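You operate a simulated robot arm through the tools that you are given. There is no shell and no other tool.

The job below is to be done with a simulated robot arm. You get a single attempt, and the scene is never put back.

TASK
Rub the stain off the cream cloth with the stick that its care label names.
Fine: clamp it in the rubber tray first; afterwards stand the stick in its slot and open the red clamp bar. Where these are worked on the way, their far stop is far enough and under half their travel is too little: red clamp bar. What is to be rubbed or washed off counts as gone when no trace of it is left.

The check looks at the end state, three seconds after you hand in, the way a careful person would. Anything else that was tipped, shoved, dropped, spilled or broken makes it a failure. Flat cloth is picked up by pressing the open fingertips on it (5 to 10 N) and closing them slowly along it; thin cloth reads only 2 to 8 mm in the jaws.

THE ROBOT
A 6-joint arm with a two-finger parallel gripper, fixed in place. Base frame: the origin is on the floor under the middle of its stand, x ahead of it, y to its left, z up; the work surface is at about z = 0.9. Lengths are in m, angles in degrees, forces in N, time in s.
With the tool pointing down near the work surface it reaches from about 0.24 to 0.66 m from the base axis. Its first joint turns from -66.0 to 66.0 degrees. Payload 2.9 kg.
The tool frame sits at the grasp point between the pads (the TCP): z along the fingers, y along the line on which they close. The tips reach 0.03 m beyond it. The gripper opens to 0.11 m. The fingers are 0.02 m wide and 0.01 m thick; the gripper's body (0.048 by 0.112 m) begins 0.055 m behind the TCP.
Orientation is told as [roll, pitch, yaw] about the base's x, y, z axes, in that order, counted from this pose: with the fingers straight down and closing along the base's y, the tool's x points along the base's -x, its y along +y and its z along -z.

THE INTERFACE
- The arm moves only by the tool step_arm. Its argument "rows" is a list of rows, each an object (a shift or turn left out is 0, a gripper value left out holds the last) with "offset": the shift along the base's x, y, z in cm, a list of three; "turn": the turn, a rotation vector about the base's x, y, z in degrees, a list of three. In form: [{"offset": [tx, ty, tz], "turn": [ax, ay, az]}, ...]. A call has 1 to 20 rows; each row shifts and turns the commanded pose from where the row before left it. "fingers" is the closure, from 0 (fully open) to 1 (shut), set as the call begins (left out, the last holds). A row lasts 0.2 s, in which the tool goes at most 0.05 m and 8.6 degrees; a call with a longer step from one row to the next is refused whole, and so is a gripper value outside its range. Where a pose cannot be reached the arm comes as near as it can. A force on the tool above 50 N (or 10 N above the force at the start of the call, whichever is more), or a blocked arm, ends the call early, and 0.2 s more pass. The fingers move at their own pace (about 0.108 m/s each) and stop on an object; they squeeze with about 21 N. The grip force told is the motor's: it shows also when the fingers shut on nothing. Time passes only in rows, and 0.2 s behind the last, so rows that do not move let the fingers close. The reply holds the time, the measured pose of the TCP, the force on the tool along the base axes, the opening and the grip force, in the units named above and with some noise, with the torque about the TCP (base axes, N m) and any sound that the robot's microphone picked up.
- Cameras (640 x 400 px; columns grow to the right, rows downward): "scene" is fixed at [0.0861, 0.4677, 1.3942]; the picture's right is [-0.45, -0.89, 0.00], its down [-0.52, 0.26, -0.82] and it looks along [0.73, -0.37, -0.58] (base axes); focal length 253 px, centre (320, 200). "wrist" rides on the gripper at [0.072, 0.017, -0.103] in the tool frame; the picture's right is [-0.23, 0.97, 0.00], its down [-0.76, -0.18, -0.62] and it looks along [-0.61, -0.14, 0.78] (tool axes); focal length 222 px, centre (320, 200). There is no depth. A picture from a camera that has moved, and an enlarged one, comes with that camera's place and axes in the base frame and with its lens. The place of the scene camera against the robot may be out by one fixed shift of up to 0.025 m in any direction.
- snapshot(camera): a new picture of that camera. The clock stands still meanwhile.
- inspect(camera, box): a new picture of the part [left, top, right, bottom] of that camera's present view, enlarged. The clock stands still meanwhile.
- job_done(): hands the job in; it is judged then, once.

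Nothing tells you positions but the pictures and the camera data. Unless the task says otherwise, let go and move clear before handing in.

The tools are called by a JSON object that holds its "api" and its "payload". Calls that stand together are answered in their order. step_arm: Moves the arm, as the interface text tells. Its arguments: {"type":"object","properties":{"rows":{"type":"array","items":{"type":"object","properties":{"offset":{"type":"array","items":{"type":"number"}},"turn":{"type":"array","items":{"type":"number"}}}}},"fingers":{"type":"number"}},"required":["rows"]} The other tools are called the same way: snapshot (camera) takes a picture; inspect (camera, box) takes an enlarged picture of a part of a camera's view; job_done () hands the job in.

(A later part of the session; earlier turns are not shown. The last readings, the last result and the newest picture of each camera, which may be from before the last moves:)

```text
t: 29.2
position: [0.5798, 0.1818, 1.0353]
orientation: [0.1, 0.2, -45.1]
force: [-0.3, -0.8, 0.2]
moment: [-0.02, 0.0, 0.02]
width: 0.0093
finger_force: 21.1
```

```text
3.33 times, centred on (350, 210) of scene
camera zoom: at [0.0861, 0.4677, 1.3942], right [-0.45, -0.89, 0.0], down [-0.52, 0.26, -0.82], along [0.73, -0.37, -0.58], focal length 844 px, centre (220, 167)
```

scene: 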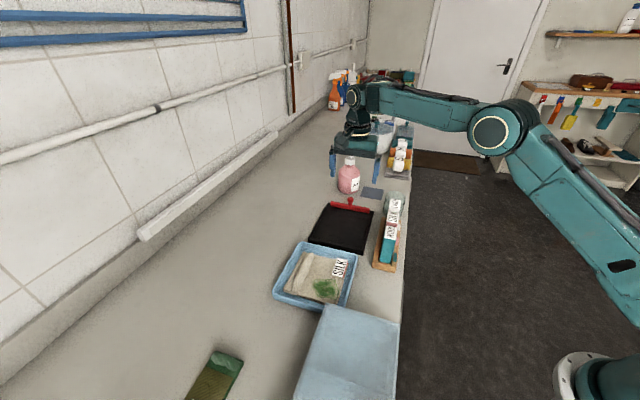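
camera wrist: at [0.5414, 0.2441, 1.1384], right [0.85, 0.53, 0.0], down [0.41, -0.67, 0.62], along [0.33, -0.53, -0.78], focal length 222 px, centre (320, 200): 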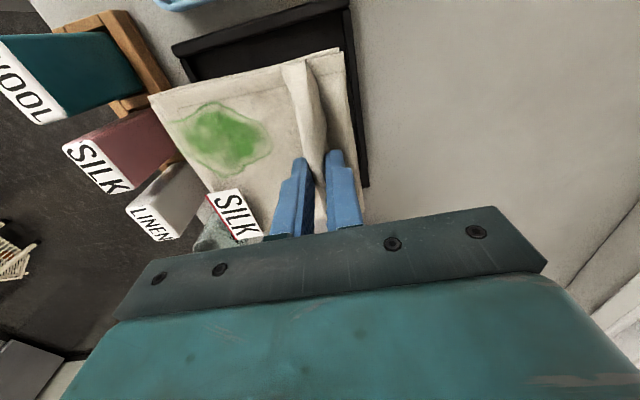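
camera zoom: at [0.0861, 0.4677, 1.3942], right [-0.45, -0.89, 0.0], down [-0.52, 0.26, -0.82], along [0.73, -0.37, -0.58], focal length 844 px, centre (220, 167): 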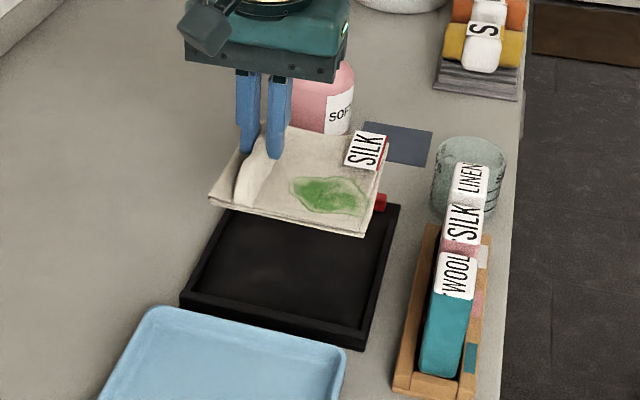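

The cloth is level above the rubber tray, and by my estimate it spans p 0.223–0.344 and q 0.450–0.564, inside the lips. I'll lower it most of the way and look.

{"api": "step_arm", "payload": {"rows": [{"offset": [0, 0, -2]}, {"offset": [0, 0, -2]}, {"offset": [0, 0, -2]}, {"offset": [0, 0, -1]}, {"offset": [0, 0, 0]}]}}

{"api": "inspect", "payload": {"camera": "scene", "box": [300, 180, 400, 265]}}

{"api": "snapshot", "payload": {"camera": "wrist"}}

```text
t: 30.4
position: [0.5798, 0.1821, 0.9637]
orientation: [0.1, 0.3, -45.1]
force: [-0.5, 0.0, 0.4]
moment: [0.01, -0.01, -0.01]
width: 0.0092
finger_force: 21.7
```

```text
4.71 times, centred on (350, 222) of scene
camera zoom: at [0.0861, 0.4677, 1.3942], right [-0.45, -0.89, 0.0], down [-0.52, 0.26, -0.82], along [0.73, -0.37, -0.58], focal length 1191 px, centre (179, 94)
```

zoom: 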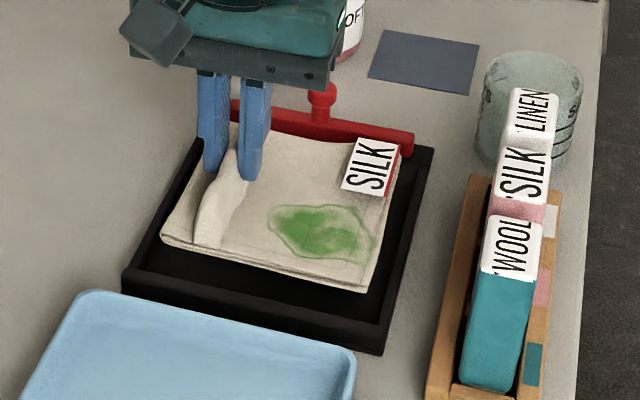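

```text
taken
camera wrist: at [0.5417, 0.2456, 1.0688], right [0.85, 0.53, 0.0], down [0.41, -0.67, 0.62], along [0.33, -0.53, -0.78], focal length 222 px, centre (320, 200)
```

wrist: 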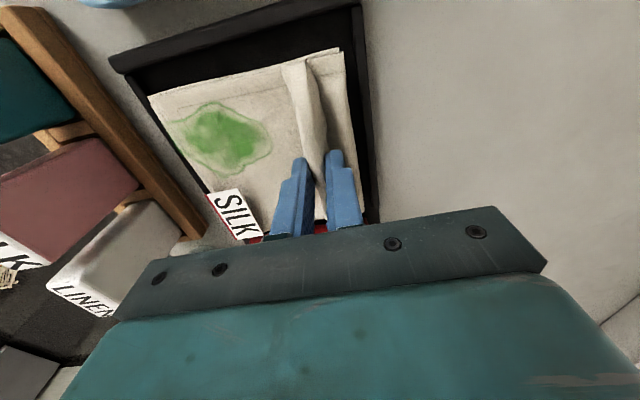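

It's centred over the tray. I'll lower slowly until it touches the floor.

{"api": "step_arm", "payload": {"rows": [{"offset": [0, 0, -0.6]}, {"offset": [0, 0, -0.5]}, {"offset": [0, 0, -0.3]}, {"offset": [0, 0, 0]}]}}

{"api": "inspect", "payload": {"camera": "scene", "box": [300, 180, 400, 265]}}

```text
t: 31.4
position: [0.5791, 0.1813, 0.9503]
orientation: [0.2, 0.2, -45.0]
force: [0.6, 0.3, -0.5]
moment: [0.02, 0.01, 0.01]
width: 0.0094
finger_force: 21.3
```

```text
4.71 times, centred on (350, 222) of scene
camera zoom: at [0.0861, 0.4677, 1.3942], right [-0.45, -0.89, 0.0], down [-0.52, 0.26, -0.82], along [0.73, -0.37, -0.58], focal length 1191 px, centre (179, 94)
```

zoom: 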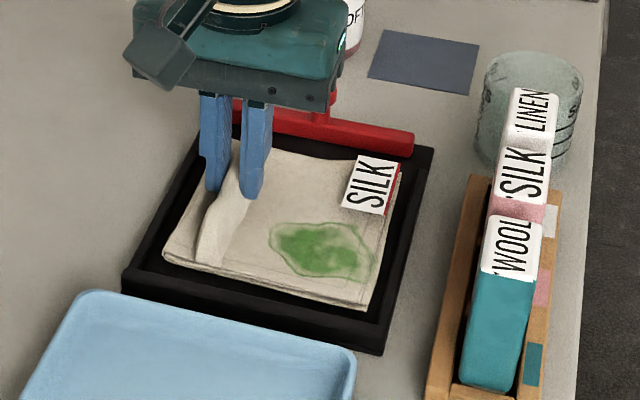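

{"api": "step_arm", "payload": {"rows": [{"offset": [0, 0, -0.3]}, {"offset": [0, 0, -0.3]}, {"offset": [0, 0, 0]}]}}

```text
t: 32.2
position: [0.5787, 0.1839, 0.9462]
orientation: [0.3, 0.1, -45.0]
force: [-1.7, 0.3, 14.3]
moment: [-0.07, 0.14, -0.02]
width: 0.0098
finger_force: 21.3
```

It's down on the tray floor (14 N). I'll ease off, open the fingers a little, and rise.

{"api": "step_arm", "payload": {"rows": [{"offset": [0, 0, 0.2]}, {"offset": [0, 0, 0]}]}}

{"api": "step_arm", "payload": {"rows": [{"offset": [0, 0, 0]}, {"offset": [0, 0, 0]}, {"offset": [0, 0, 0]}, {"offset": [0, 0, 0.5]}, {"offset": [0, 0, 1]}, {"offset": [0, 0, 2]}, {"offset": [0, 0, 0]}], "fingers": 0.7}}

{"api": "inspect", "payload": {"camera": "scene", "box": [300, 180, 400, 265]}}

{"api": "snapshot", "payload": {"camera": "wrist"}}

```text
t: 32.8
position: [0.5795, 0.1828, 0.9467]
orientation: [0.2, 0.2, -45.0]
force: [2.1, 2.6, 7.1]
moment: [-0.01, -0.09, 0.01]
width: 0.0096
finger_force: 20.8
```

```text
t: 34.4
position: [0.5787, 0.1808, 0.9815]
orientation: [0.1, 0.3, -45.1]
force: [-0.4, 0.5, 0.6]
moment: [-0.03, 0.01, 0.0]
width: 0.0328
finger_force: 0.0
```

```text
4.71 times, centred on (350, 222) of scene
camera zoom: at [0.0861, 0.4677, 1.3942], right [-0.45, -0.89, 0.0], down [-0.52, 0.26, -0.82], along [0.73, -0.37, -0.58], focal length 1191 px, centre (179, 94)
```

zoom: 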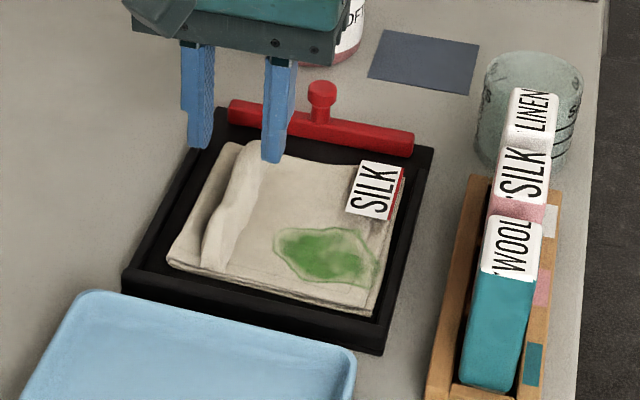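

```text
taken
camera wrist: at [0.5403, 0.2445, 1.0859], right [0.85, 0.53, 0.0], down [0.41, -0.67, 0.62], along [0.33, -0.53, -0.78], focal length 222 px, centre (320, 200)
```

wrist: 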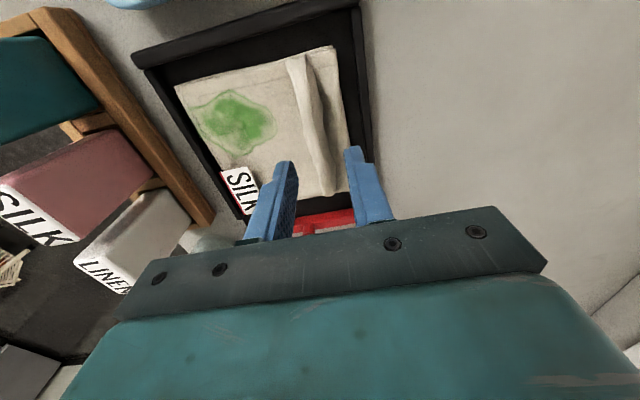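

The cloth lies flat inside the lips. Next I'll move to the knob, grip it, and slide the bar shut onto the cloth.

{"api": "step_arm", "payload": {"rows": [{"offset": [0, 0, 3.5]}, {"offset": [0, 0, 3.0]}, {"offset": [1.0, -2.2, 0]}, {"offset": [1.6, -3.2, 0]}, {"offset": [1.56, -3.3, 0]}, {"offset": [0, 0, 0]}, {"offset": [0, 0, 0]}], "fingers": 0.45}}

{"api": "inspect", "payload": {"camera": "wrist", "box": [200, 60, 440, 210]}}

```text
t: 36.0
position: [0.6218, 0.0903, 1.0448]
orientation: [0.1, 0.2, -45.0]
force: [-0.8, -0.5, -0.7]
moment: [0.0, -0.02, 0.01]
width: 0.0605
finger_force: 0.0
```

```text
2.67 times, centred on (320, 135) of wrist
camera zoom: at [0.5836, 0.1544, 1.15], right [0.85, 0.53, 0.0], down [0.41, -0.67, 0.62], along [0.33, -0.53, -0.78], focal length 592 px, centre (320, 373)
```

zoom: 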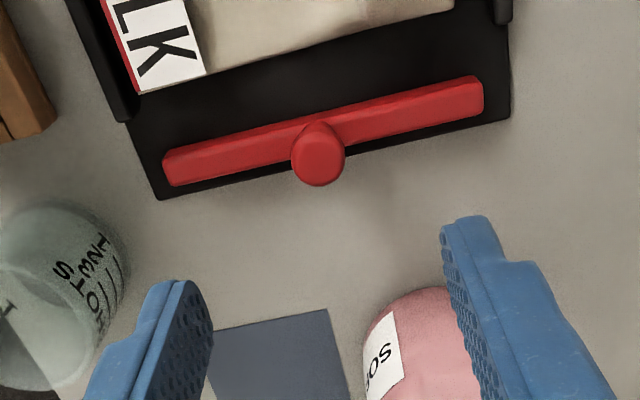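

{"api": "step_arm", "payload": {"rows": [{"offset": [-0.15, 0.3, -1.0]}, {"offset": [0, 0, -2.5]}, {"offset": [0, 0, -2.5]}, {"offset": [0, 0, -1.5]}, {"offset": [0, 0, -1.3]}, {"offset": [0, 0, 0]}]}}

{"api": "inspect", "payload": {"camera": "scene", "box": [320, 160, 390, 230]}}

```text
t: 37.4
position: [0.6204, 0.0979, 0.9595]
orientation: [0.0, 0.2, -45.2]
force: [-0.3, 0.1, 0.6]
moment: [-0.02, 0.01, -0.04]
width: 0.0605
finger_force: 0.1
```

```text
5.71 times, centred on (355, 195) of scene
camera zoom: at [0.0861, 0.4677, 1.3942], right [-0.45, -0.89, 0.0], down [-0.52, 0.26, -0.82], along [0.73, -0.37, -0.58], focal length 1447 px, centre (120, 229)
```

zoom: 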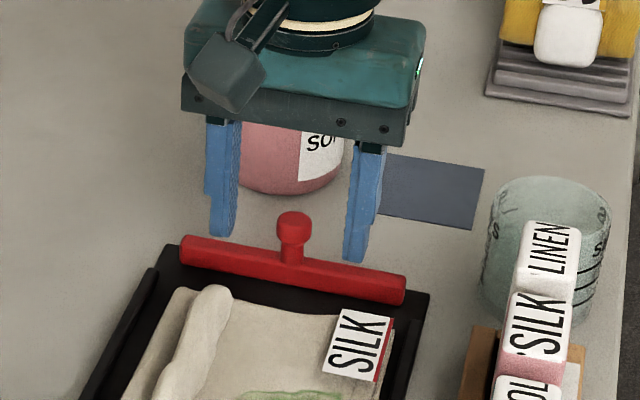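

{"api": "step_arm", "payload": {"rows": [{"offset": [0, -0.38, -0.2]}, {"offset": [0, 0, 0]}]}}

{"api": "step_arm", "payload": {"rows": [{"offset": [0, 0, 0]}, {"offset": [0, 0, 0]}, {"offset": [0, 0, 0]}], "fingers": 1}}

```text
t: 38.0
position: [0.6198, 0.0939, 0.9572]
orientation: [0.1, 0.3, -45.1]
force: [1.1, -0.5, -0.8]
moment: [0.04, 0.01, 0.02]
width: 0.0603
finger_force: 0.0
```

```text
t: 38.8
position: [0.62, 0.0943, 0.9566]
orientation: [0.1, 0.2, -45.0]
force: [3.2, 1.7, -0.8]
moment: [-0.17, -0.25, -0.03]
width: 0.0181
finger_force: 45.2
```

Gripped cleanly. I'll slide the bar shut.

{"api": "step_arm", "payload": {"rows": [{"offset": [-0.4, 0.4, 0]}, {"offset": [-0.4, 0.4, 0]}, {"offset": [-0.4, 0.4, 0]}, {"offset": [-0.4, 0.4, 0]}, {"offset": [-0.4, 0.4, 0]}, {"offset": [0, 0, 0]}]}}

{"api": "inspect", "payload": {"camera": "scene", "box": [300, 180, 400, 265]}}

```text
t: 40.2
position: [0.6006, 0.1145, 0.9578]
orientation: [0.0, 0.3, -45.1]
force: [7.8, 3.8, -13.9]
moment: [-0.25, -0.57, -0.04]
width: 0.0178
finger_force: 45.1
```

```text
4.71 times, centred on (350, 222) of scene
camera zoom: at [0.0865, 0.4679, 1.3941], right [-0.45, -0.89, 0.0], down [-0.52, 0.26, -0.82], along [0.73, -0.37, -0.58], focal length 1191 px, centre (179, 94)
```

zoom: 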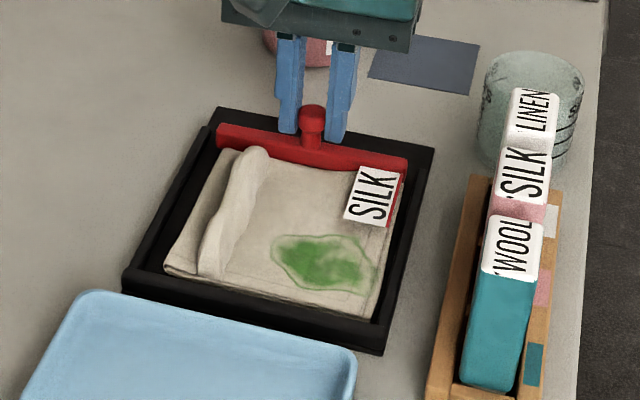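

{"api": "step_arm", "payload": {"rows": [{"offset": [-0.15, 0.15, -0.1]}, {"offset": [-0.12, 0.12, 0]}, {"offset": [0, 0, 0]}]}}

{"api": "inspect", "payload": {"camera": "scene", "box": [300, 180, 400, 265]}}

```text
t: 41.0
position: [0.598, 0.1159, 0.9583]
orientation: [0.1, 0.1, -45.4]
force: [16.8, -9.3, -11.4]
moment: [0.11, 0.04, 0.17]
width: 0.0179
finger_force: 44.9
```

```text
4.71 times, centred on (350, 222) of scene
camera zoom: at [0.0868, 0.4675, 1.3942], right [-0.45, -0.89, 0.0], down [-0.52, 0.26, -0.82], along [0.73, -0.37, -0.58], focal length 1191 px, centre (179, 94)
```

zoom: 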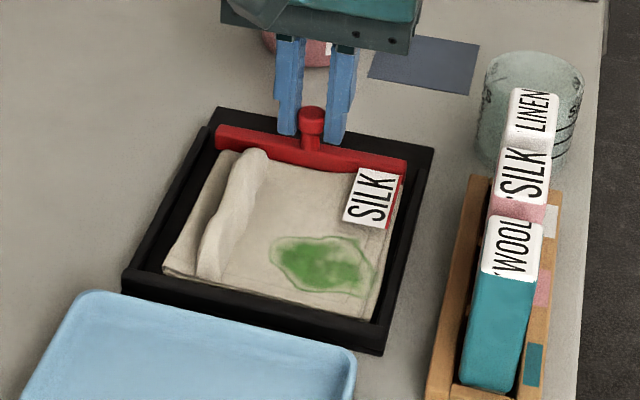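

The bar is at its closed stop against the cloth. I'll ease the load and release the knob.

{"api": "step_arm", "payload": {"rows": [{"offset": [0.1, -0.1, -0.1]}, {"offset": [0, 0, 0]}]}}

{"api": "step_arm", "payload": {"rows": [{"offset": [0, 0, 0]}, {"offset": [0, 0, 0]}, {"offset": [0, 0, 0]}, {"offset": [0, 0, 2]}, {"offset": [0, 0, 3]}, {"offset": [0, 0, 4]}, {"offset": [0, 0, 4]}, {"offset": [0, 0, 0]}], "fingers": 0.45}}

{"api": "inspect", "payload": {"camera": "scene", "box": [300, 180, 400, 265]}}

{"api": "snapshot", "payload": {"camera": "wrist"}}

```text
t: 41.6
position: [0.598, 0.1151, 0.9566]
orientation: [0.1, 0.0, -45.2]
force: [9.1, -9.1, -3.2]
moment: [-0.79, -0.65, -0.2]
width: 0.0177
finger_force: 45.4
```

```text
t: 43.4
position: [0.5991, 0.1162, 1.0878]
orientation: [0.2, 0.2, -45.1]
force: [0.0, 0.5, 0.5]
moment: [-0.03, 0.04, 0.0]
width: 0.0608
finger_force: 0.0
```

```text
4.71 times, centred on (350, 222) of scene
camera zoom: at [0.0861, 0.4677, 1.3942], right [-0.45, -0.89, 0.0], down [-0.52, 0.26, -0.82], along [0.73, -0.37, -0.58], focal length 1191 px, centre (179, 94)
```

zoom: 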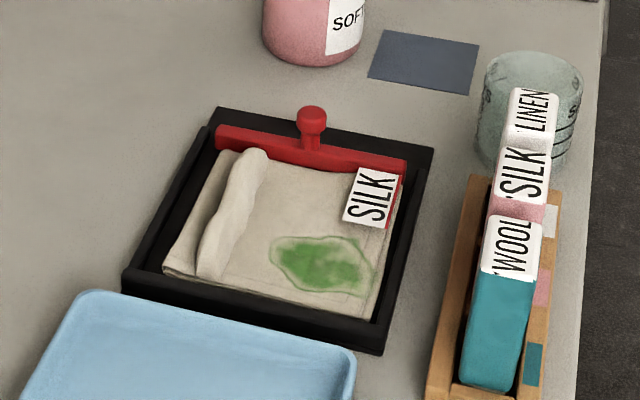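

```text
taken
camera wrist: at [0.5604, 0.1791, 1.1915], right [0.85, 0.53, 0.0], down [0.41, -0.67, 0.62], along [0.33, -0.53, -0.78], focal length 222 px, centre (320, 200)
```

wrist: 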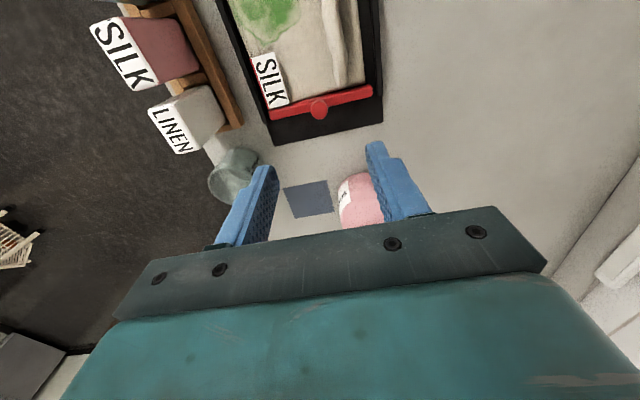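

The cloth is clamped. Now I'll rise and move over the rack to measure the SILK stick and the stain.

{"api": "step_arm", "payload": {"rows": [{"offset": [0, 0, 4]}, {"offset": [0, 0, 4]}, {"offset": [-2.6, -0.9, 1]}, {"offset": [-2.6, -0.9, 0]}, {"offset": [-2.6, -0.9, 0]}, {"offset": [-2.6, -0.9, 0]}, {"offset": [0, 0, 0]}, {"offset": [0, 0, 0]}]}}

{"api": "snapshot", "payload": {"camera": "wrist"}}

{"api": "inspect", "payload": {"camera": "wrist", "box": [220, 30, 420, 155]}}

```text
t: 45.2
position: [0.496, 0.0806, 1.1756]
orientation: [0.1, 0.2, -45.1]
force: [-0.1, 0.1, 0.5]
moment: [-0.01, 0.0, -0.01]
width: 0.0607
finger_force: 0.1
```

```text
taken
camera wrist: at [0.4567, 0.143, 1.2804], right [0.85, 0.53, 0.0], down [0.41, -0.67, 0.62], along [0.33, -0.53, -0.78], focal length 222 px, centre (320, 200)
```

wrist: 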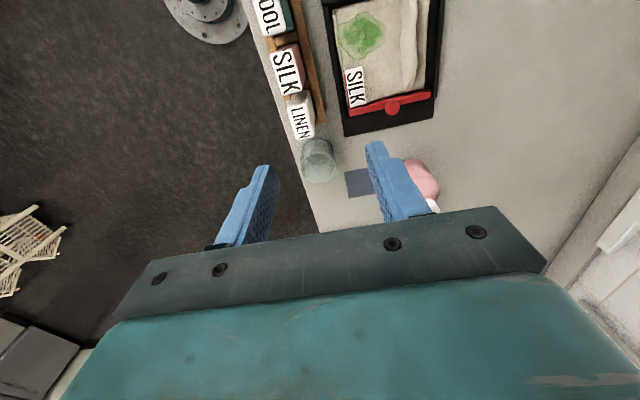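

```text
3.20 times, centred on (320, 92) of wrist
camera zoom: at [0.4567, 0.143, 1.2804], right [0.85, 0.53, 0.0], down [0.41, -0.67, 0.62], along [0.33, -0.53, -0.78], focal length 711 px, centre (320, 544)
```

zoom: 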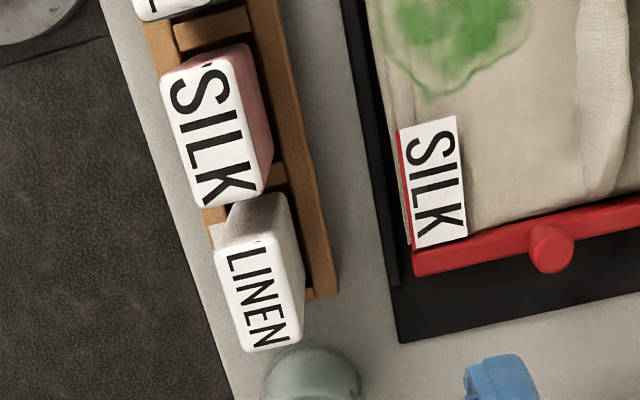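

{"api": "inspect", "payload": {"camera": "wrist", "box": [320, 0, 450, 125]}}

```text
3.20 times, centred on (385, 62) of wrist
camera zoom: at [0.4567, 0.143, 1.2804], right [0.85, 0.53, 0.0], down [0.41, -0.67, 0.62], along [0.33, -0.53, -0.78], focal length 711 px, centre (112, 640)
```

zoom: 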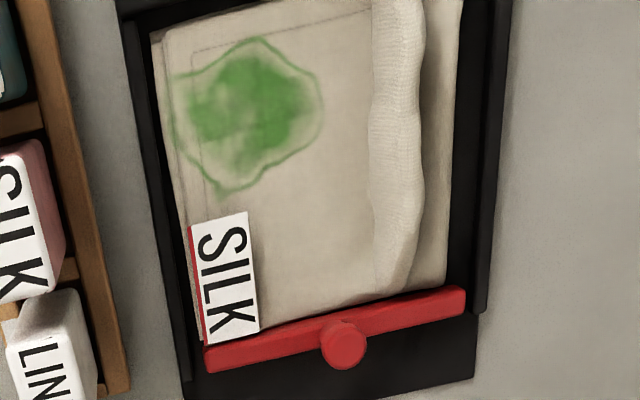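

The SILK stick's top is about 42 x 25 mm, centred near (0.449, 0.085), top near z 0.995. I'll move above it and check alignment before descending.

{"api": "step_arm", "payload": {"rows": [{"offset": [-1.6, 0.15, -2]}, {"offset": [-1.6, 0.15, -3]}, {"offset": [-1.5, 0.15, -3]}, {"offset": [0, 0, -2]}, {"offset": [0, 0, 0]}, {"offset": [0, 0, 0]}], "fingers": 0.45}}

{"api": "snapshot", "payload": {"camera": "wrist"}}

{"api": "inspect", "payload": {"camera": "scene", "box": [340, 140, 430, 280]}}

```text
t: 46.6
position: [0.5075, 0.0941, 1.1517]
orientation: [-0.2, 0.3, -45.1]
force: [0.2, 0.2, 0.0]
moment: [0.02, 0.01, 0.0]
width: 0.0604
finger_force: 0.1
out of reach, approached as far as the arm can: row 1, 2, 3, 4
```

```text
taken
camera wrist: at [0.4704, 0.1559, 1.2568], right [0.85, 0.53, 0.0], down [0.42, -0.67, 0.62], along [0.32, -0.53, -0.79], focal length 222 px, centre (320, 200)
```

wrist: 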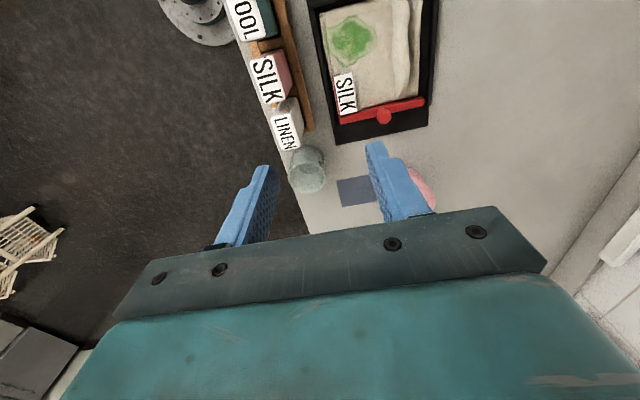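

```text
2.86 times, centred on (385, 210) of scene
camera zoom: at [0.0861, 0.4677, 1.3942], right [-0.45, -0.89, 0.0], down [-0.52, 0.26, -0.82], along [0.73, -0.37, -0.58], focal length 723 px, centre (134, 171)
```

zoom: 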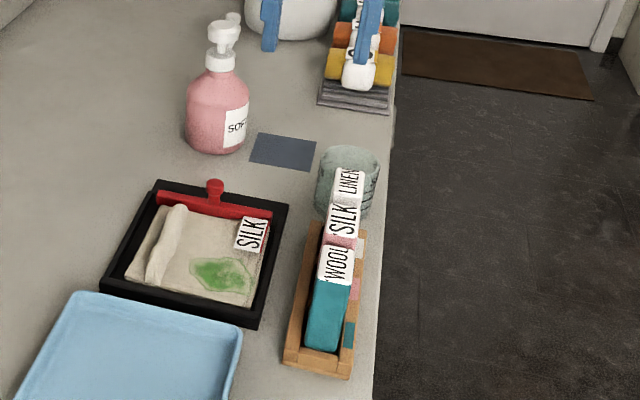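

The arm reported the approach as out of reach and drifted instead. I'll check its state with a null row before trying another way.

{"api": "step_arm", "payload": {"rows": [{"offset": [0, 0, 0]}]}}

```text
t: 47.0
position: [0.5077, 0.0923, 1.1515]
orientation: [-0.2, 0.3, -45.1]
force: [0.5, 0.6, 0.1]
moment: [0.05, -0.01, -0.01]
width: 0.0603
finger_force: 0.0
```

{"api": "step_arm", "payload": {"rows": [{"offset": [-1.0, 0, 0]}, {"offset": [0, 0, 0]}]}}

```text
t: 47.6
position: [0.5014, 0.0942, 1.1587]
orientation: [0.0, 0.3, -45.0]
force: [0.7, 0.8, -0.9]
moment: [-0.01, -0.01, 0.02]
width: 0.0606
finger_force: 0.1
out of reach, approached as far as the arm can: row 1
```

The limit seems to couple radius and height. I'll look at the arm's posture in the scene picture.

{"api": "snapshot", "payload": {"camera": "scene"}}

```text
taken
```

scene: 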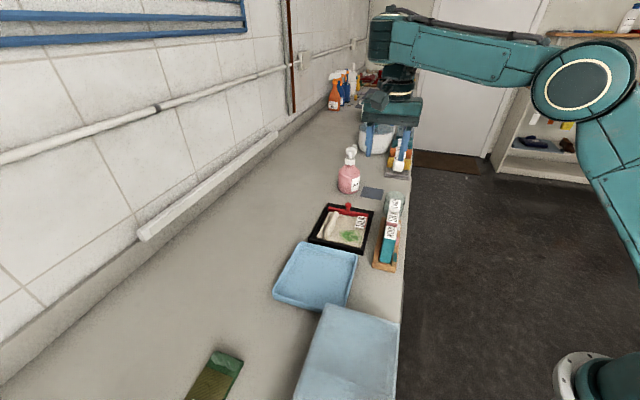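

I'll probe the limit: go higher, then move inward to see where it binds.

{"api": "step_arm", "payload": {"rows": [{"offset": [0, 0, 3]}, {"offset": [0, 0, 3]}, {"offset": [-2.5, -0.4, 0]}, {"offset": [-2.5, -0.4, 0]}, {"offset": [0, 0, 0]}]}}

```text
t: 48.8
position: [0.4509, 0.0853, 1.2185]
orientation: [0.0, 0.3, -45.0]
force: [0.1, -0.1, 0.0]
moment: [0.03, -0.02, -0.03]
width: 0.0607
finger_force: 0.1
```

{"api": "step_arm", "payload": {"rows": [{"offset": [0, 0, -2]}, {"offset": [0, 0, 0]}]}}

{"api": "step_arm", "payload": {"rows": [{"offset": [0, 0, -2]}, {"offset": [0, 0, 0]}]}}

{"api": "snapshot", "payload": {"camera": "scene"}}

```text
t: 49.4
position: [0.4535, 0.0857, 1.1986]
orientation: [-0.1, 0.2, -45.0]
force: [0.1, -0.8, -0.2]
moment: [0.04, 0.01, -0.01]
width: 0.0603
finger_force: 0.0
```

```text
t: 50.0
position: [0.463, 0.0864, 1.1899]
orientation: [-0.1, 0.4, -45.1]
force: [0.0, 0.4, 0.2]
moment: [0.01, 0.04, 0.02]
width: 0.0604
finger_force: 0.1
out of reach, approached as far as the arm can: row 1
```

```text
taken
```

scene: 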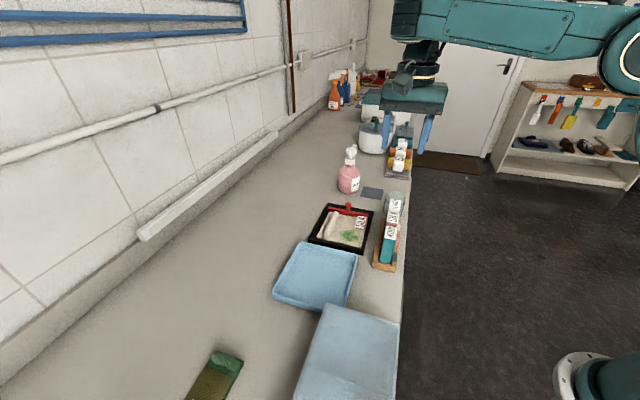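

Going straight down here binds at z≈1.19. I'll test whether wrist yaw matters by turning 16° and trying to descend.

{"api": "step_arm", "payload": {"rows": [{"offset": [0, 0, 0], "turn": [0, 0, 8]}, {"offset": [0, 0, 0], "turn": [0, 0, 8]}, {"offset": [0, 0, -1.5]}, {"offset": [0, 0, -1.5]}, {"offset": [0, 0, 0]}]}}

```text
t: 51.2
position: [0.476, 0.0883, 1.1804]
orientation: [0.0, 0.3, -29.2]
force: [0.4, 1.0, -0.7]
moment: [0.03, -0.01, 0.02]
width: 0.0605
finger_force: 0.1
out of reach, approached as far as the arm can: row 3, 4
```

Yaw isn't the cause. I'll restore the yaw, move outward and lower, then probe inward at low height to find what's reachable near the rack.

{"api": "step_arm", "payload": {"rows": [{"offset": [2.0, 0.4, 0], "turn": [0, 0, -8]}, {"offset": [2.0, 0.4, 0], "turn": [0, 0, -7.8]}, {"offset": [2.0, 0.4, 0]}, {"offset": [1.4, 0.4, -2]}, {"offset": [0, 0, -3]}, {"offset": [0, 0, -3]}, {"offset": [0, 0, -3]}, {"offset": [0, 0, -2]}, {"offset": [0, 0, 0]}]}}

```text
t: 53.2
position: [0.5738, 0.1076, 1.0645]
orientation: [-0.1, 0.2, -44.9]
force: [-1.0, 0.4, -0.2]
moment: [-0.03, 0.01, 0.01]
width: 0.0609
finger_force: 0.0
out of reach, approached as far as the arm can: row 7, 8
```

The limit curve at this bearing is now clear. I'll test if it depends on the bearing by swinging toward the blue tray side and probing there.

{"api": "step_arm", "payload": {"rows": [{"offset": [0.5, 0.1, 3.5]}, {"offset": [-1.4, 3.8, 0]}, {"offset": [-1.4, 3.8, 0]}, {"offset": [-1.4, 3.8, 0]}, {"offset": [-1.4, 3.8, 0]}, {"offset": [-1.4, 3.8, 0]}, {"offset": [-1.4, 3.8, 0]}, {"offset": [0, 0, 0]}]}}

{"api": "step_arm", "payload": {"rows": [{"offset": [-1.5, -1.0, -2]}, {"offset": [-1.5, -1.0, -2]}, {"offset": [0, 0, 0]}]}}

```text
t: 55.0
position: [0.4938, 0.3373, 1.0994]
orientation: [0.1, 0.2, -44.7]
force: [-0.1, 0.1, -0.7]
moment: [-0.01, -0.01, 0.02]
width: 0.0605
finger_force: 0.0
```

```text
t: 55.8
position: [0.4814, 0.3276, 1.0708]
orientation: [0.0, 0.2, -44.9]
force: [0.0, -0.6, 0.2]
moment: [0.01, 0.02, 0.0]
width: 0.0606
finger_force: 0.0
out of reach, approached as far as the arm can: row 2
```

The limit now applies here too, where I worked freely before, so the arm seems to have slipped into a different joint posture. I'll look at the arm.

{"api": "snapshot", "payload": {"camera": "scene"}}

{"api": "snapshot", "payload": {"camera": "wrist"}}

```text
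taken
```

scene: 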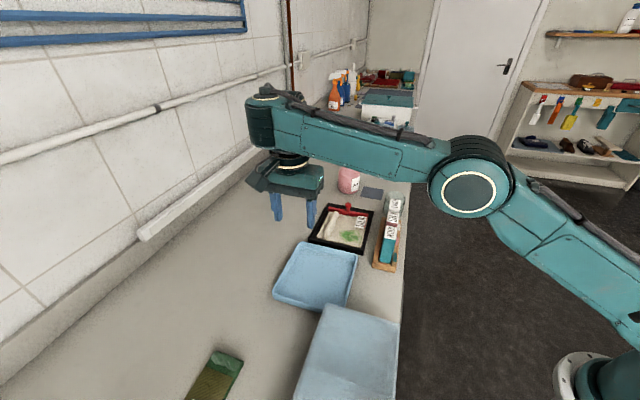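

```text
taken
camera wrist: at [0.4419, 0.3901, 1.1752], right [0.85, 0.53, 0.0], down [0.42, -0.66, 0.62], along [0.33, -0.53, -0.78], focal length 222 px, centre (320, 200)
```

wrist: 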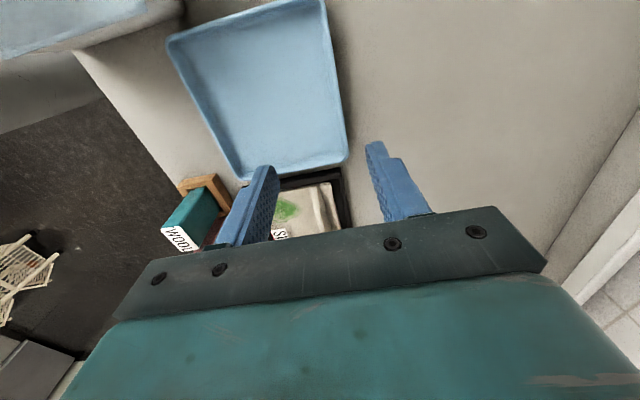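

I'll test a small outward tilt here to see whether a wrist joint is what's binding.

{"api": "step_arm", "payload": {"rows": [{"offset": [1.0, 0.7, 2.0]}, {"offset": [0, 0, 0], "turn": [2.8, -4.1, 0]}, {"offset": [0, 0, 0], "turn": [2.8, -4.1, 0]}, {"offset": [0, 0, 0]}]}}

```text
t: 56.8
position: [0.5083, 0.3476, 1.1018]
orientation: [9.8, -1.6, -44.9]
force: [-0.4, -0.6, 0.6]
moment: [0.0, -0.02, -0.01]
width: 0.0605
finger_force: 0.1
out of reach, approached as far as the arm can: row 2, 3
```

Both tilts bind the same way, so the posture has changed. I'll go back to an earlier pose over the clamp (0.622, 0.090, 1.037) and compare the arm's shape with the earlier picture.

{"api": "step_arm", "payload": {"rows": [{"offset": [0, 0, 0.5], "turn": [-2.8, 4.1, 0]}, {"offset": [0, 0, 0], "turn": [-2.8, 4.1, 0]}, {"offset": [1.62, -3.67, 0]}, {"offset": [1.62, -3.67, 0]}, {"offset": [1.62, -3.67, 0]}, {"offset": [1.62, -3.67, 0]}, {"offset": [1.62, -3.67, 0]}, {"offset": [1.62, -3.67, 0]}, {"offset": [1.62, -3.67, 0]}, {"offset": [0, 0, -3]}, {"offset": [0, 0, -3.5]}, {"offset": [0, 0, 0]}]}}

{"api": "snapshot", "payload": {"camera": "scene"}}

```text
t: 59.4
position: [0.6245, 0.0924, 1.0424]
orientation: [0.1, 0.2, -44.9]
force: [1.3, 0.3, 0.3]
moment: [0.0, 0.0, -0.04]
width: 0.0604
finger_force: 0.2
```

```text
taken
```

scene: 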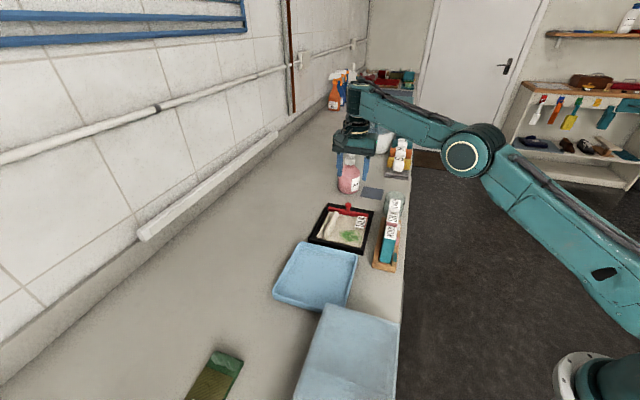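

The elbow is lower than in the earlier picture: the arm has slipped into an elbow-down posture by stretching straight near t≈44. I'll stretch it out again and fold back to try to recover elbow-up, well above everything.

{"api": "step_arm", "payload": {"rows": [{"offset": [0, 0, 4]}, {"offset": [0, 0, 4]}, {"offset": [0, 0, 4]}, {"offset": [0, 0, 4]}, {"offset": [0, 0, 0]}]}}

{"api": "snapshot", "payload": {"camera": "scene"}}

```text
t: 60.6
position: [0.6004, 0.0847, 1.1701]
orientation: [0.0, 0.2, -44.9]
force: [0.2, 0.2, 0.6]
moment: [0.01, 0.0, 0.01]
width: 0.0603
finger_force: 0.0
out of reach, approached as far as the arm can: row 3, 4
```

```text
taken
```

scene: 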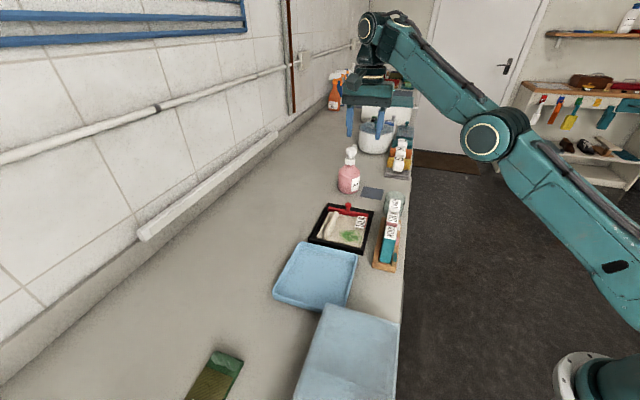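

{"api": "step_arm", "payload": {"rows": [{"offset": [0, 0, -3]}, {"offset": [0, 0, -4]}, {"offset": [0, 0, -4]}, {"offset": [0, 0, 0]}]}}

{"api": "snapshot", "payload": {"camera": "scene"}}

```text
t: 61.6
position: [0.6, 0.0905, 1.0614]
orientation: [0.0, 0.3, -44.8]
force: [0.4, -0.5, 0.7]
moment: [-0.02, 0.02, -0.04]
width: 0.0605
finger_force: 0.0
```

```text
taken
```

scene: 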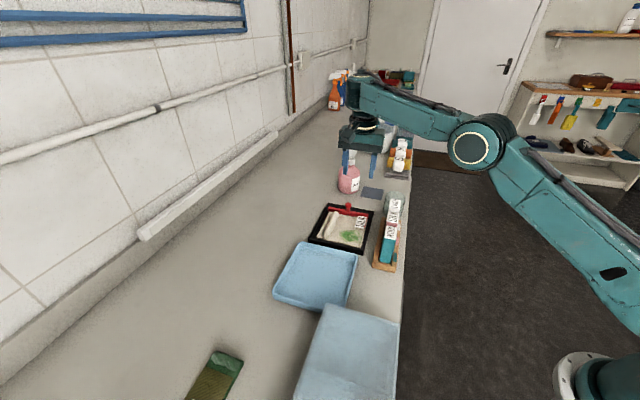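

Still elbow-down. I'll repeat the exact motion that flipped it: touch full stretch and come inward.

{"api": "step_arm", "payload": {"rows": [{"offset": [-0.1, 2.6, 2.6]}, {"offset": [0, 0, 4]}, {"offset": [0, 0, 4]}, {"offset": [-2.6, -0.9, 1]}, {"offset": [-2.6, -0.9, 0]}, {"offset": [-2.6, -0.9, 0]}, {"offset": [-2.6, -0.9, 0]}, {"offset": [0, 0, 0]}]}}

{"api": "snapshot", "payload": {"camera": "scene"}}

```text
t: 63.4
position: [0.4942, 0.0789, 1.1778]
orientation: [0.1, 0.2, -44.8]
force: [0.2, 0.8, -0.2]
moment: [0.0, 0.02, 0.04]
width: 0.0602
finger_force: 0.0
```

```text
taken
```

scene: 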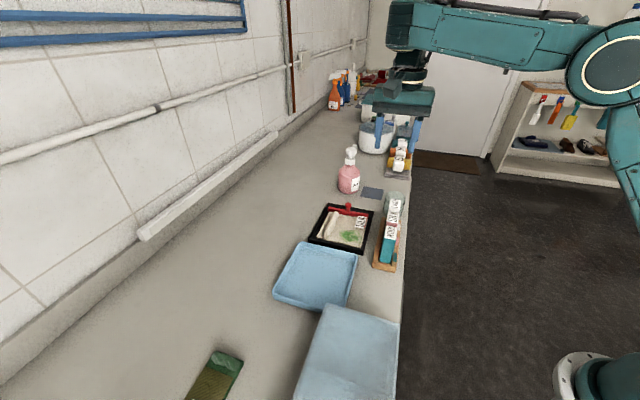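

{"api": "step_arm", "payload": {"rows": [{"offset": [0, 0, -2]}, {"offset": [0, 0, -2]}, {"offset": [0, 0, 0]}]}}

```text
t: 64.2
position: [0.5088, 0.0808, 1.1529]
orientation: [-0.1, 0.2, -45.0]
force: [0.5, -0.7, 0.0]
moment: [0.01, 0.01, 0.0]
width: 0.0605
finger_force: 0.1
out of reach, approached as far as the arm can: row 1, 2
```

No change. I'll try a larger single step past full stretch so the elbow swings through, then descend to test.

{"api": "step_arm", "payload": {"rows": [{"offset": [4.0, 0.5, 0]}, {"offset": [4.0, 0.5, 0]}, {"offset": [0, 0, 0]}, {"offset": [3.7, 0.6, 3.1]}, {"offset": [-3.7, -0.6, -3.1]}, {"offset": [0, 0, -4]}, {"offset": [0, 0, -4]}, {"offset": [0, 0, -4]}, {"offset": [0, 0, -2.5]}, {"offset": [0, 0, 0]}]}}

{"api": "snapshot", "payload": {"camera": "scene"}}

```text
t: 66.4
position: [0.5635, 0.0846, 0.9912]
orientation: [0.0, 0.2, -44.8]
force: [0.0, -0.5, -0.1]
moment: [-0.02, 0.01, 0.01]
width: 0.0604
finger_force: 0.0
out of reach, approached as far as the arm can: row 4
```

```text
taken
```

scene: 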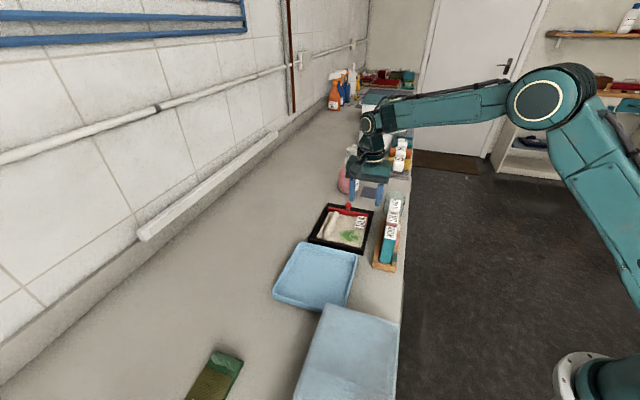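

The elbow is up again and the arm reaches low. From here I'll avoid full stretch. I'll rise a bit and move above the SILK stick.

{"api": "step_arm", "payload": {"rows": [{"offset": [0, 0, 3]}, {"offset": [0, 0, 3]}, {"offset": [-3, 0, 1]}, {"offset": [-3, 0, 0]}, {"offset": [-3, 0, 0]}, {"offset": [-2.5, 0, 0]}, {"offset": [0, 0, 0]}, {"offset": [0, 0, 0]}]}}

{"api": "snapshot", "payload": {"camera": "wrist"}}

{"api": "inspect", "payload": {"camera": "scene", "box": [350, 150, 430, 280]}}

```text
t: 68.2
position: [0.4465, 0.0849, 1.0649]
orientation: [0.1, 0.3, -44.8]
force: [-0.3, -0.9, -0.9]
moment: [-0.01, -0.01, 0.03]
width: 0.0607
finger_force: 0.1
```

```text
taken
camera wrist: at [0.4077, 0.1477, 1.169], right [0.85, 0.53, 0.0], down [0.42, -0.67, 0.62], along [0.33, -0.53, -0.78], focal length 222 px, centre (320, 200)
```

wrist: 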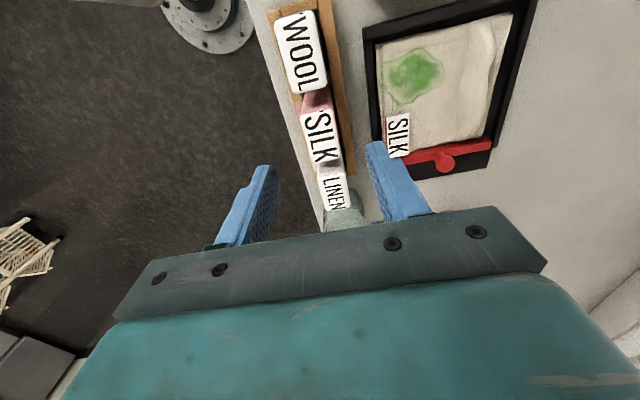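

```text
3.08 times, centred on (390, 215) of scene
camera zoom: at [0.0861, 0.4677, 1.3942], right [-0.45, -0.89, 0.0], down [-0.52, 0.26, -0.82], along [0.73, -0.37, -0.58], focal length 779 px, centre (105, 154)
```

zoom: 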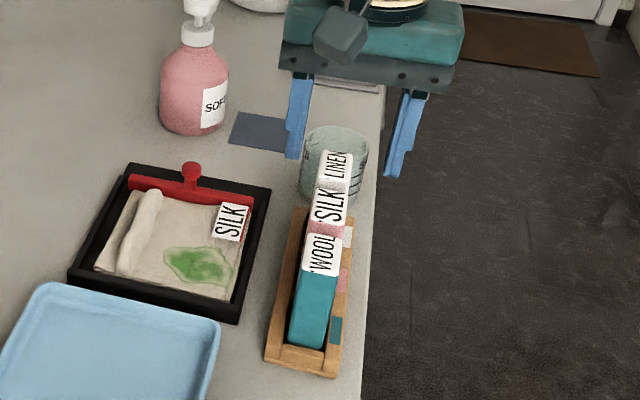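

{"api": "inspect", "payload": {"camera": "wrist", "box": [260, 0, 370, 220]}}

{"api": "inspect", "payload": {"camera": "wrist", "box": [280, 75, 360, 185]}}

```text
1.82 times, centred on (315, 110) of wrist
camera zoom: at [0.4077, 0.1477, 1.169], right [0.85, 0.53, 0.0], down [0.42, -0.67, 0.62], along [0.33, -0.53, -0.78], focal length 404 px, centre (329, 364)
```

zoom: 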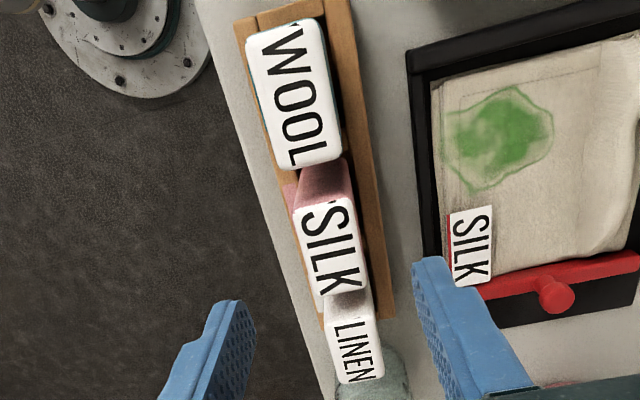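

```text
3.64 times, centred on (320, 130) of wrist
camera zoom: at [0.4077, 0.1477, 1.169], right [0.85, 0.53, 0.0], down [0.42, -0.67, 0.62], along [0.33, -0.53, -0.78], focal length 808 px, centre (320, 454)
```

zoom: 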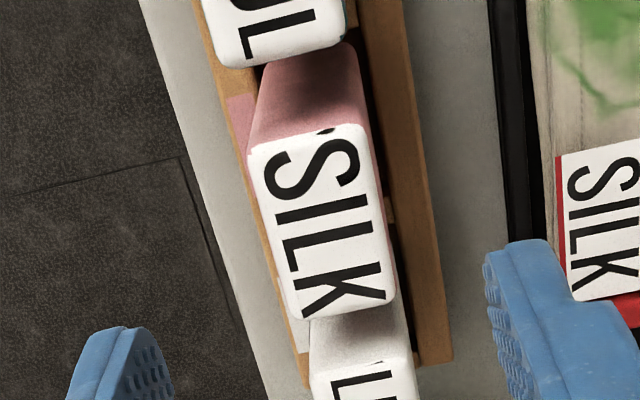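

The stick centre matches the TCP to about 1 mm (top z≈0.9945). I'll lower around it so the tips reach z≈0.945.

{"api": "step_arm", "payload": {"rows": [{"offset": [0.07, 0.07, -1.5]}, {"offset": [0, 0, -2]}, {"offset": [0, 0, -2]}, {"offset": [0, 0, -2]}, {"offset": [0, 0, -1.5]}, {"offset": [0, 0, 0]}]}}

{"api": "snapshot", "payload": {"camera": "wrist"}}

{"api": "inspect", "payload": {"camera": "scene", "box": [350, 150, 430, 280]}}

```text
t: 69.6
position: [0.4463, 0.085, 0.9754]
orientation: [0.1, 0.1, -44.9]
force: [-0.4, 0.1, 0.7]
moment: [0.02, 0.03, -0.01]
width: 0.0605
finger_force: 0.1
```

```text
taken
camera wrist: at [0.4076, 0.1483, 1.0798], right [0.85, 0.53, 0.0], down [0.42, -0.67, 0.62], along [0.33, -0.53, -0.78], focal length 222 px, centre (320, 200)
```

wrist: 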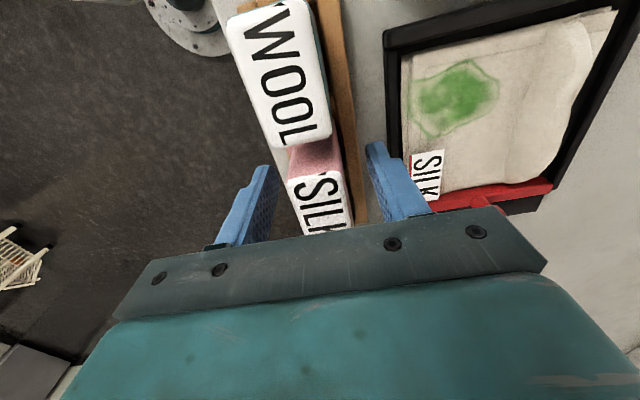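

```text
3.08 times, centred on (390, 215) of scene
camera zoom: at [0.0861, 0.4677, 1.3942], right [-0.45, -0.89, 0.0], down [-0.52, 0.26, -0.82], along [0.73, -0.37, -0.58], focal length 779 px, centre (105, 154)
```

zoom: 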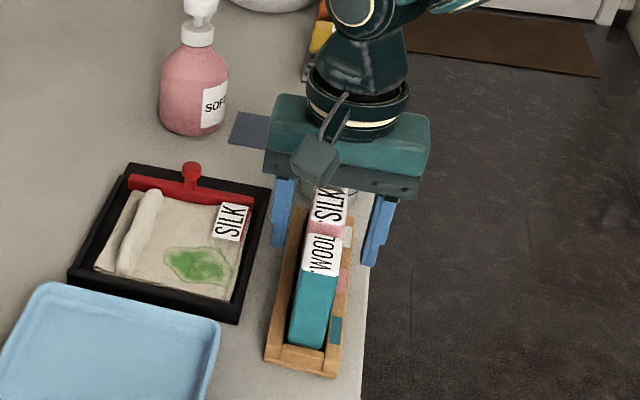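

The fingers straddle the SILK stick. I'll close on it.

{"api": "step_arm", "payload": {"rows": [{"offset": [0.08, 0.08, 0]}, {"offset": [0, 0, 0]}], "fingers": 0.7}}

{"api": "step_arm", "payload": {"rows": [{"offset": [0, 0, 0]}, {"offset": [0, 0, 0]}, {"offset": [0, 0, 0]}], "fingers": 1}}

```text
t: 70.2
position: [0.4485, 0.0855, 0.9751]
orientation: [0.1, 0.1, -44.9]
force: [0.2, 0.1, 0.4]
moment: [-0.05, 0.0, 0.0]
width: 0.0333
finger_force: 0.0
```

```text
t: 71.0
position: [0.4469, 0.0868, 0.9753]
orientation: [0.2, 0.1, -44.9]
force: [-0.1, -0.9, -0.1]
moment: [-0.03, 0.03, -0.02]
width: 0.0269
finger_force: 20.8
```

Gripped at 27 mm with hardly any side load. I'll lift it straight out and look.

{"api": "step_arm", "payload": {"rows": [{"offset": [0, 0, 1]}, {"offset": [0, 0, 2]}, {"offset": [0, 0, 2]}, {"offset": [0, 0, 2]}, {"offset": [0, 0, 0]}]}}

{"api": "inspect", "payload": {"camera": "scene", "box": [340, 140, 430, 280]}}

{"api": "snapshot", "payload": {"camera": "wrist"}}

```text
t: 72.2
position: [0.4498, 0.0868, 1.0424]
orientation: [0.1, 0.2, -44.9]
force: [-0.3, -0.1, -0.9]
moment: [-0.06, 0.0, -0.01]
width: 0.0265
finger_force: 20.6
```

```text
2.86 times, centred on (385, 210) of scene
camera zoom: at [0.0861, 0.4677, 1.3942], right [-0.45, -0.89, 0.0], down [-0.52, 0.26, -0.82], along [0.73, -0.37, -0.58], focal length 723 px, centre (134, 171)
```

zoom: 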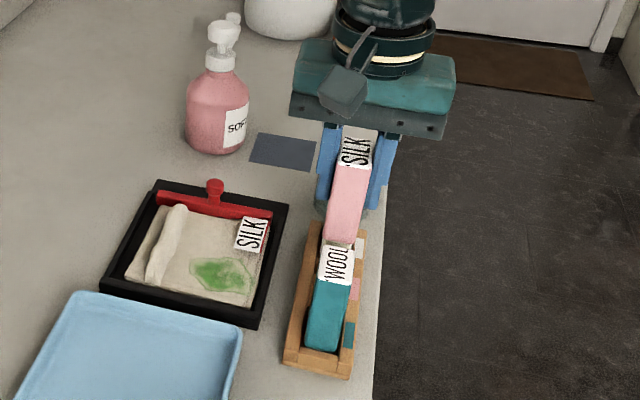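

```text
taken
camera wrist: at [0.4101, 0.1491, 1.1476], right [0.85, 0.53, 0.0], down [0.42, -0.67, 0.62], along [0.33, -0.53, -0.78], focal length 222 px, centre (320, 200)
```

wrist: 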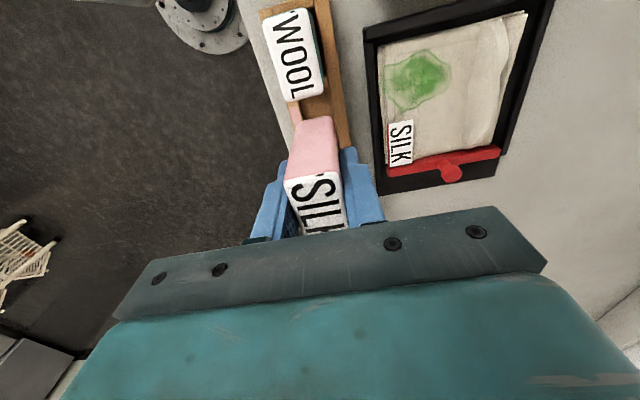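

The pink SILK stick is held upright. I'll carry it over the stain.

{"api": "step_arm", "payload": {"rows": [{"offset": [1.5, 1.5, 0.5]}, {"offset": [1.5, 1.5, 0]}, {"offset": [1.6, 2.2, 0]}, {"offset": [1.62, 2.25, 0]}, {"offset": [0, 0, 0]}, {"offset": [0, 0, 0]}]}}

{"api": "snapshot", "payload": {"camera": "wrist"}}

{"api": "inspect", "payload": {"camera": "scene", "box": [300, 150, 410, 270]}}

```text
t: 73.6
position: [0.5098, 0.161, 1.0499]
orientation: [0.2, 0.2, -44.8]
force: [-0.1, -0.3, -0.5]
moment: [0.0, 0.03, 0.0]
width: 0.0269
finger_force: 21.0
```

```text
taken
camera wrist: at [0.4708, 0.2242, 1.1546], right [0.85, 0.53, 0.0], down [0.42, -0.67, 0.62], along [0.33, -0.53, -0.78], focal length 222 px, centre (320, 200)
```

wrist: 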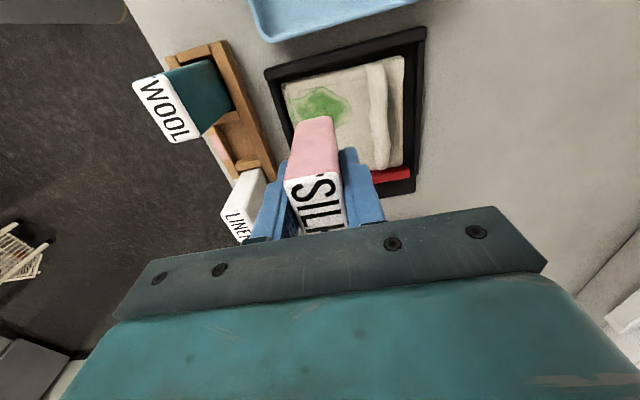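

```text
3.33 times, centred on (355, 210) of scene
camera zoom: at [0.0861, 0.4677, 1.3942], right [-0.45, -0.89, 0.0], down [-0.52, 0.26, -0.82], along [0.73, -0.37, -0.58], focal length 844 px, centre (203, 167)
```

zoom: 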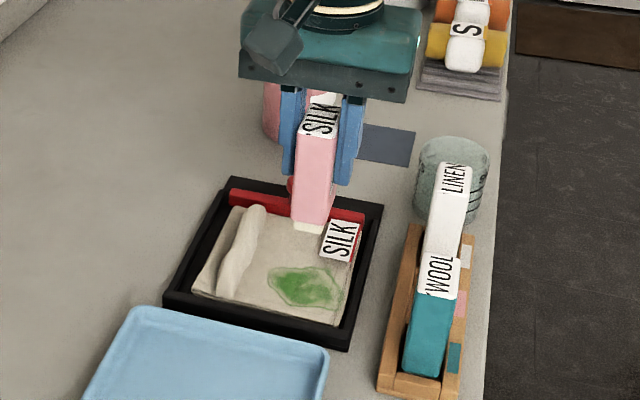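

{"api": "inspect", "payload": {"camera": "wrist", "box": [260, 20, 430, 200]}}

```text
2.22 times, centred on (345, 110) of wrist
camera zoom: at [0.4708, 0.2242, 1.1546], right [0.85, 0.53, 0.0], down [0.42, -0.67, 0.62], along [0.33, -0.53, -0.78], focal length 494 px, centre (264, 400)
```

zoom: 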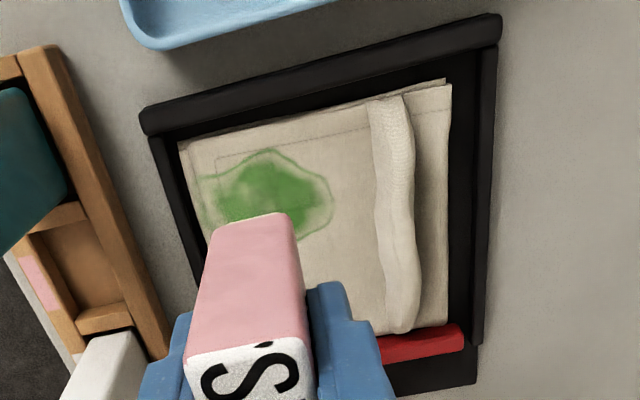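

The stain spans about p 0.224–0.274, q 0.446–0.506, and the stick hangs over its middle. I'll lower until it touches the cloth.

{"api": "step_arm", "payload": {"rows": [{"offset": [0.1, 0.1, -2]}, {"offset": [0, 0, -2]}, {"offset": [0, 0, -1]}, {"offset": [0, 0, -0.5]}, {"offset": [0, 0, 0]}]}}

{"api": "inspect", "payload": {"camera": "scene", "box": [310, 170, 400, 260]}}

```text
t: 74.8
position: [0.5129, 0.1605, 0.9934]
orientation: [0.1, 0.2, -44.9]
force: [0.6, 0.4, -0.4]
moment: [0.0, 0.01, 0.02]
width: 0.0266
finger_force: 21.2
```

```text
4.44 times, centred on (355, 215) of scene
camera zoom: at [0.0861, 0.4677, 1.3942], right [-0.45, -0.89, 0.0], down [-0.52, 0.26, -0.82], along [0.73, -0.37, -0.58], focal length 1125 px, centre (164, 133)
```

zoom: 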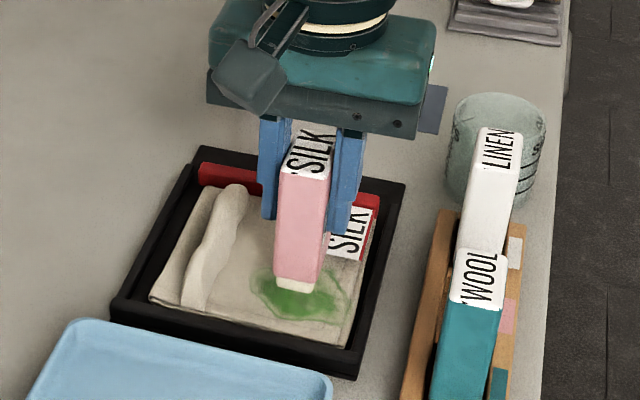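

{"api": "step_arm", "payload": {"rows": [{"offset": [0, 0, -0.4]}, {"offset": [0, 0, -0.3]}, {"offset": [0, 0, 0]}]}}

```text
t: 75.6
position: [0.5126, 0.1603, 0.9871]
orientation: [0.0, 0.2, -44.9]
force: [-0.3, 0.4, -0.8]
moment: [0.0, 0.02, -0.01]
width: 0.0269
finger_force: 21.3
```

{"api": "step_arm", "payload": {"rows": [{"offset": [0, 0, -0.3]}, {"offset": [0, 0, -0.3]}, {"offset": [0, 0, 0]}]}}

```text
t: 76.4
position: [0.5126, 0.1611, 0.9815]
orientation: [0.3, 0.1, -44.9]
force: [-1.7, -1.5, 20.8]
moment: [-0.13, 0.06, 0.0]
width: 0.0265
finger_force: 20.9
```

Contact at 21 N is more than I want; I'll ease off to a moderate pressure.

{"api": "step_arm", "payload": {"rows": [{"offset": [0, 0, 0.2]}, {"offset": [0, 0, 0]}]}}

```text
t: 77.0
position: [0.5127, 0.1619, 0.9829]
orientation: [0.2, 0.1, -44.9]
force: [3.9, -0.6, 12.4]
moment: [-0.02, -0.32, -0.02]
width: 0.0265
finger_force: 20.8
```

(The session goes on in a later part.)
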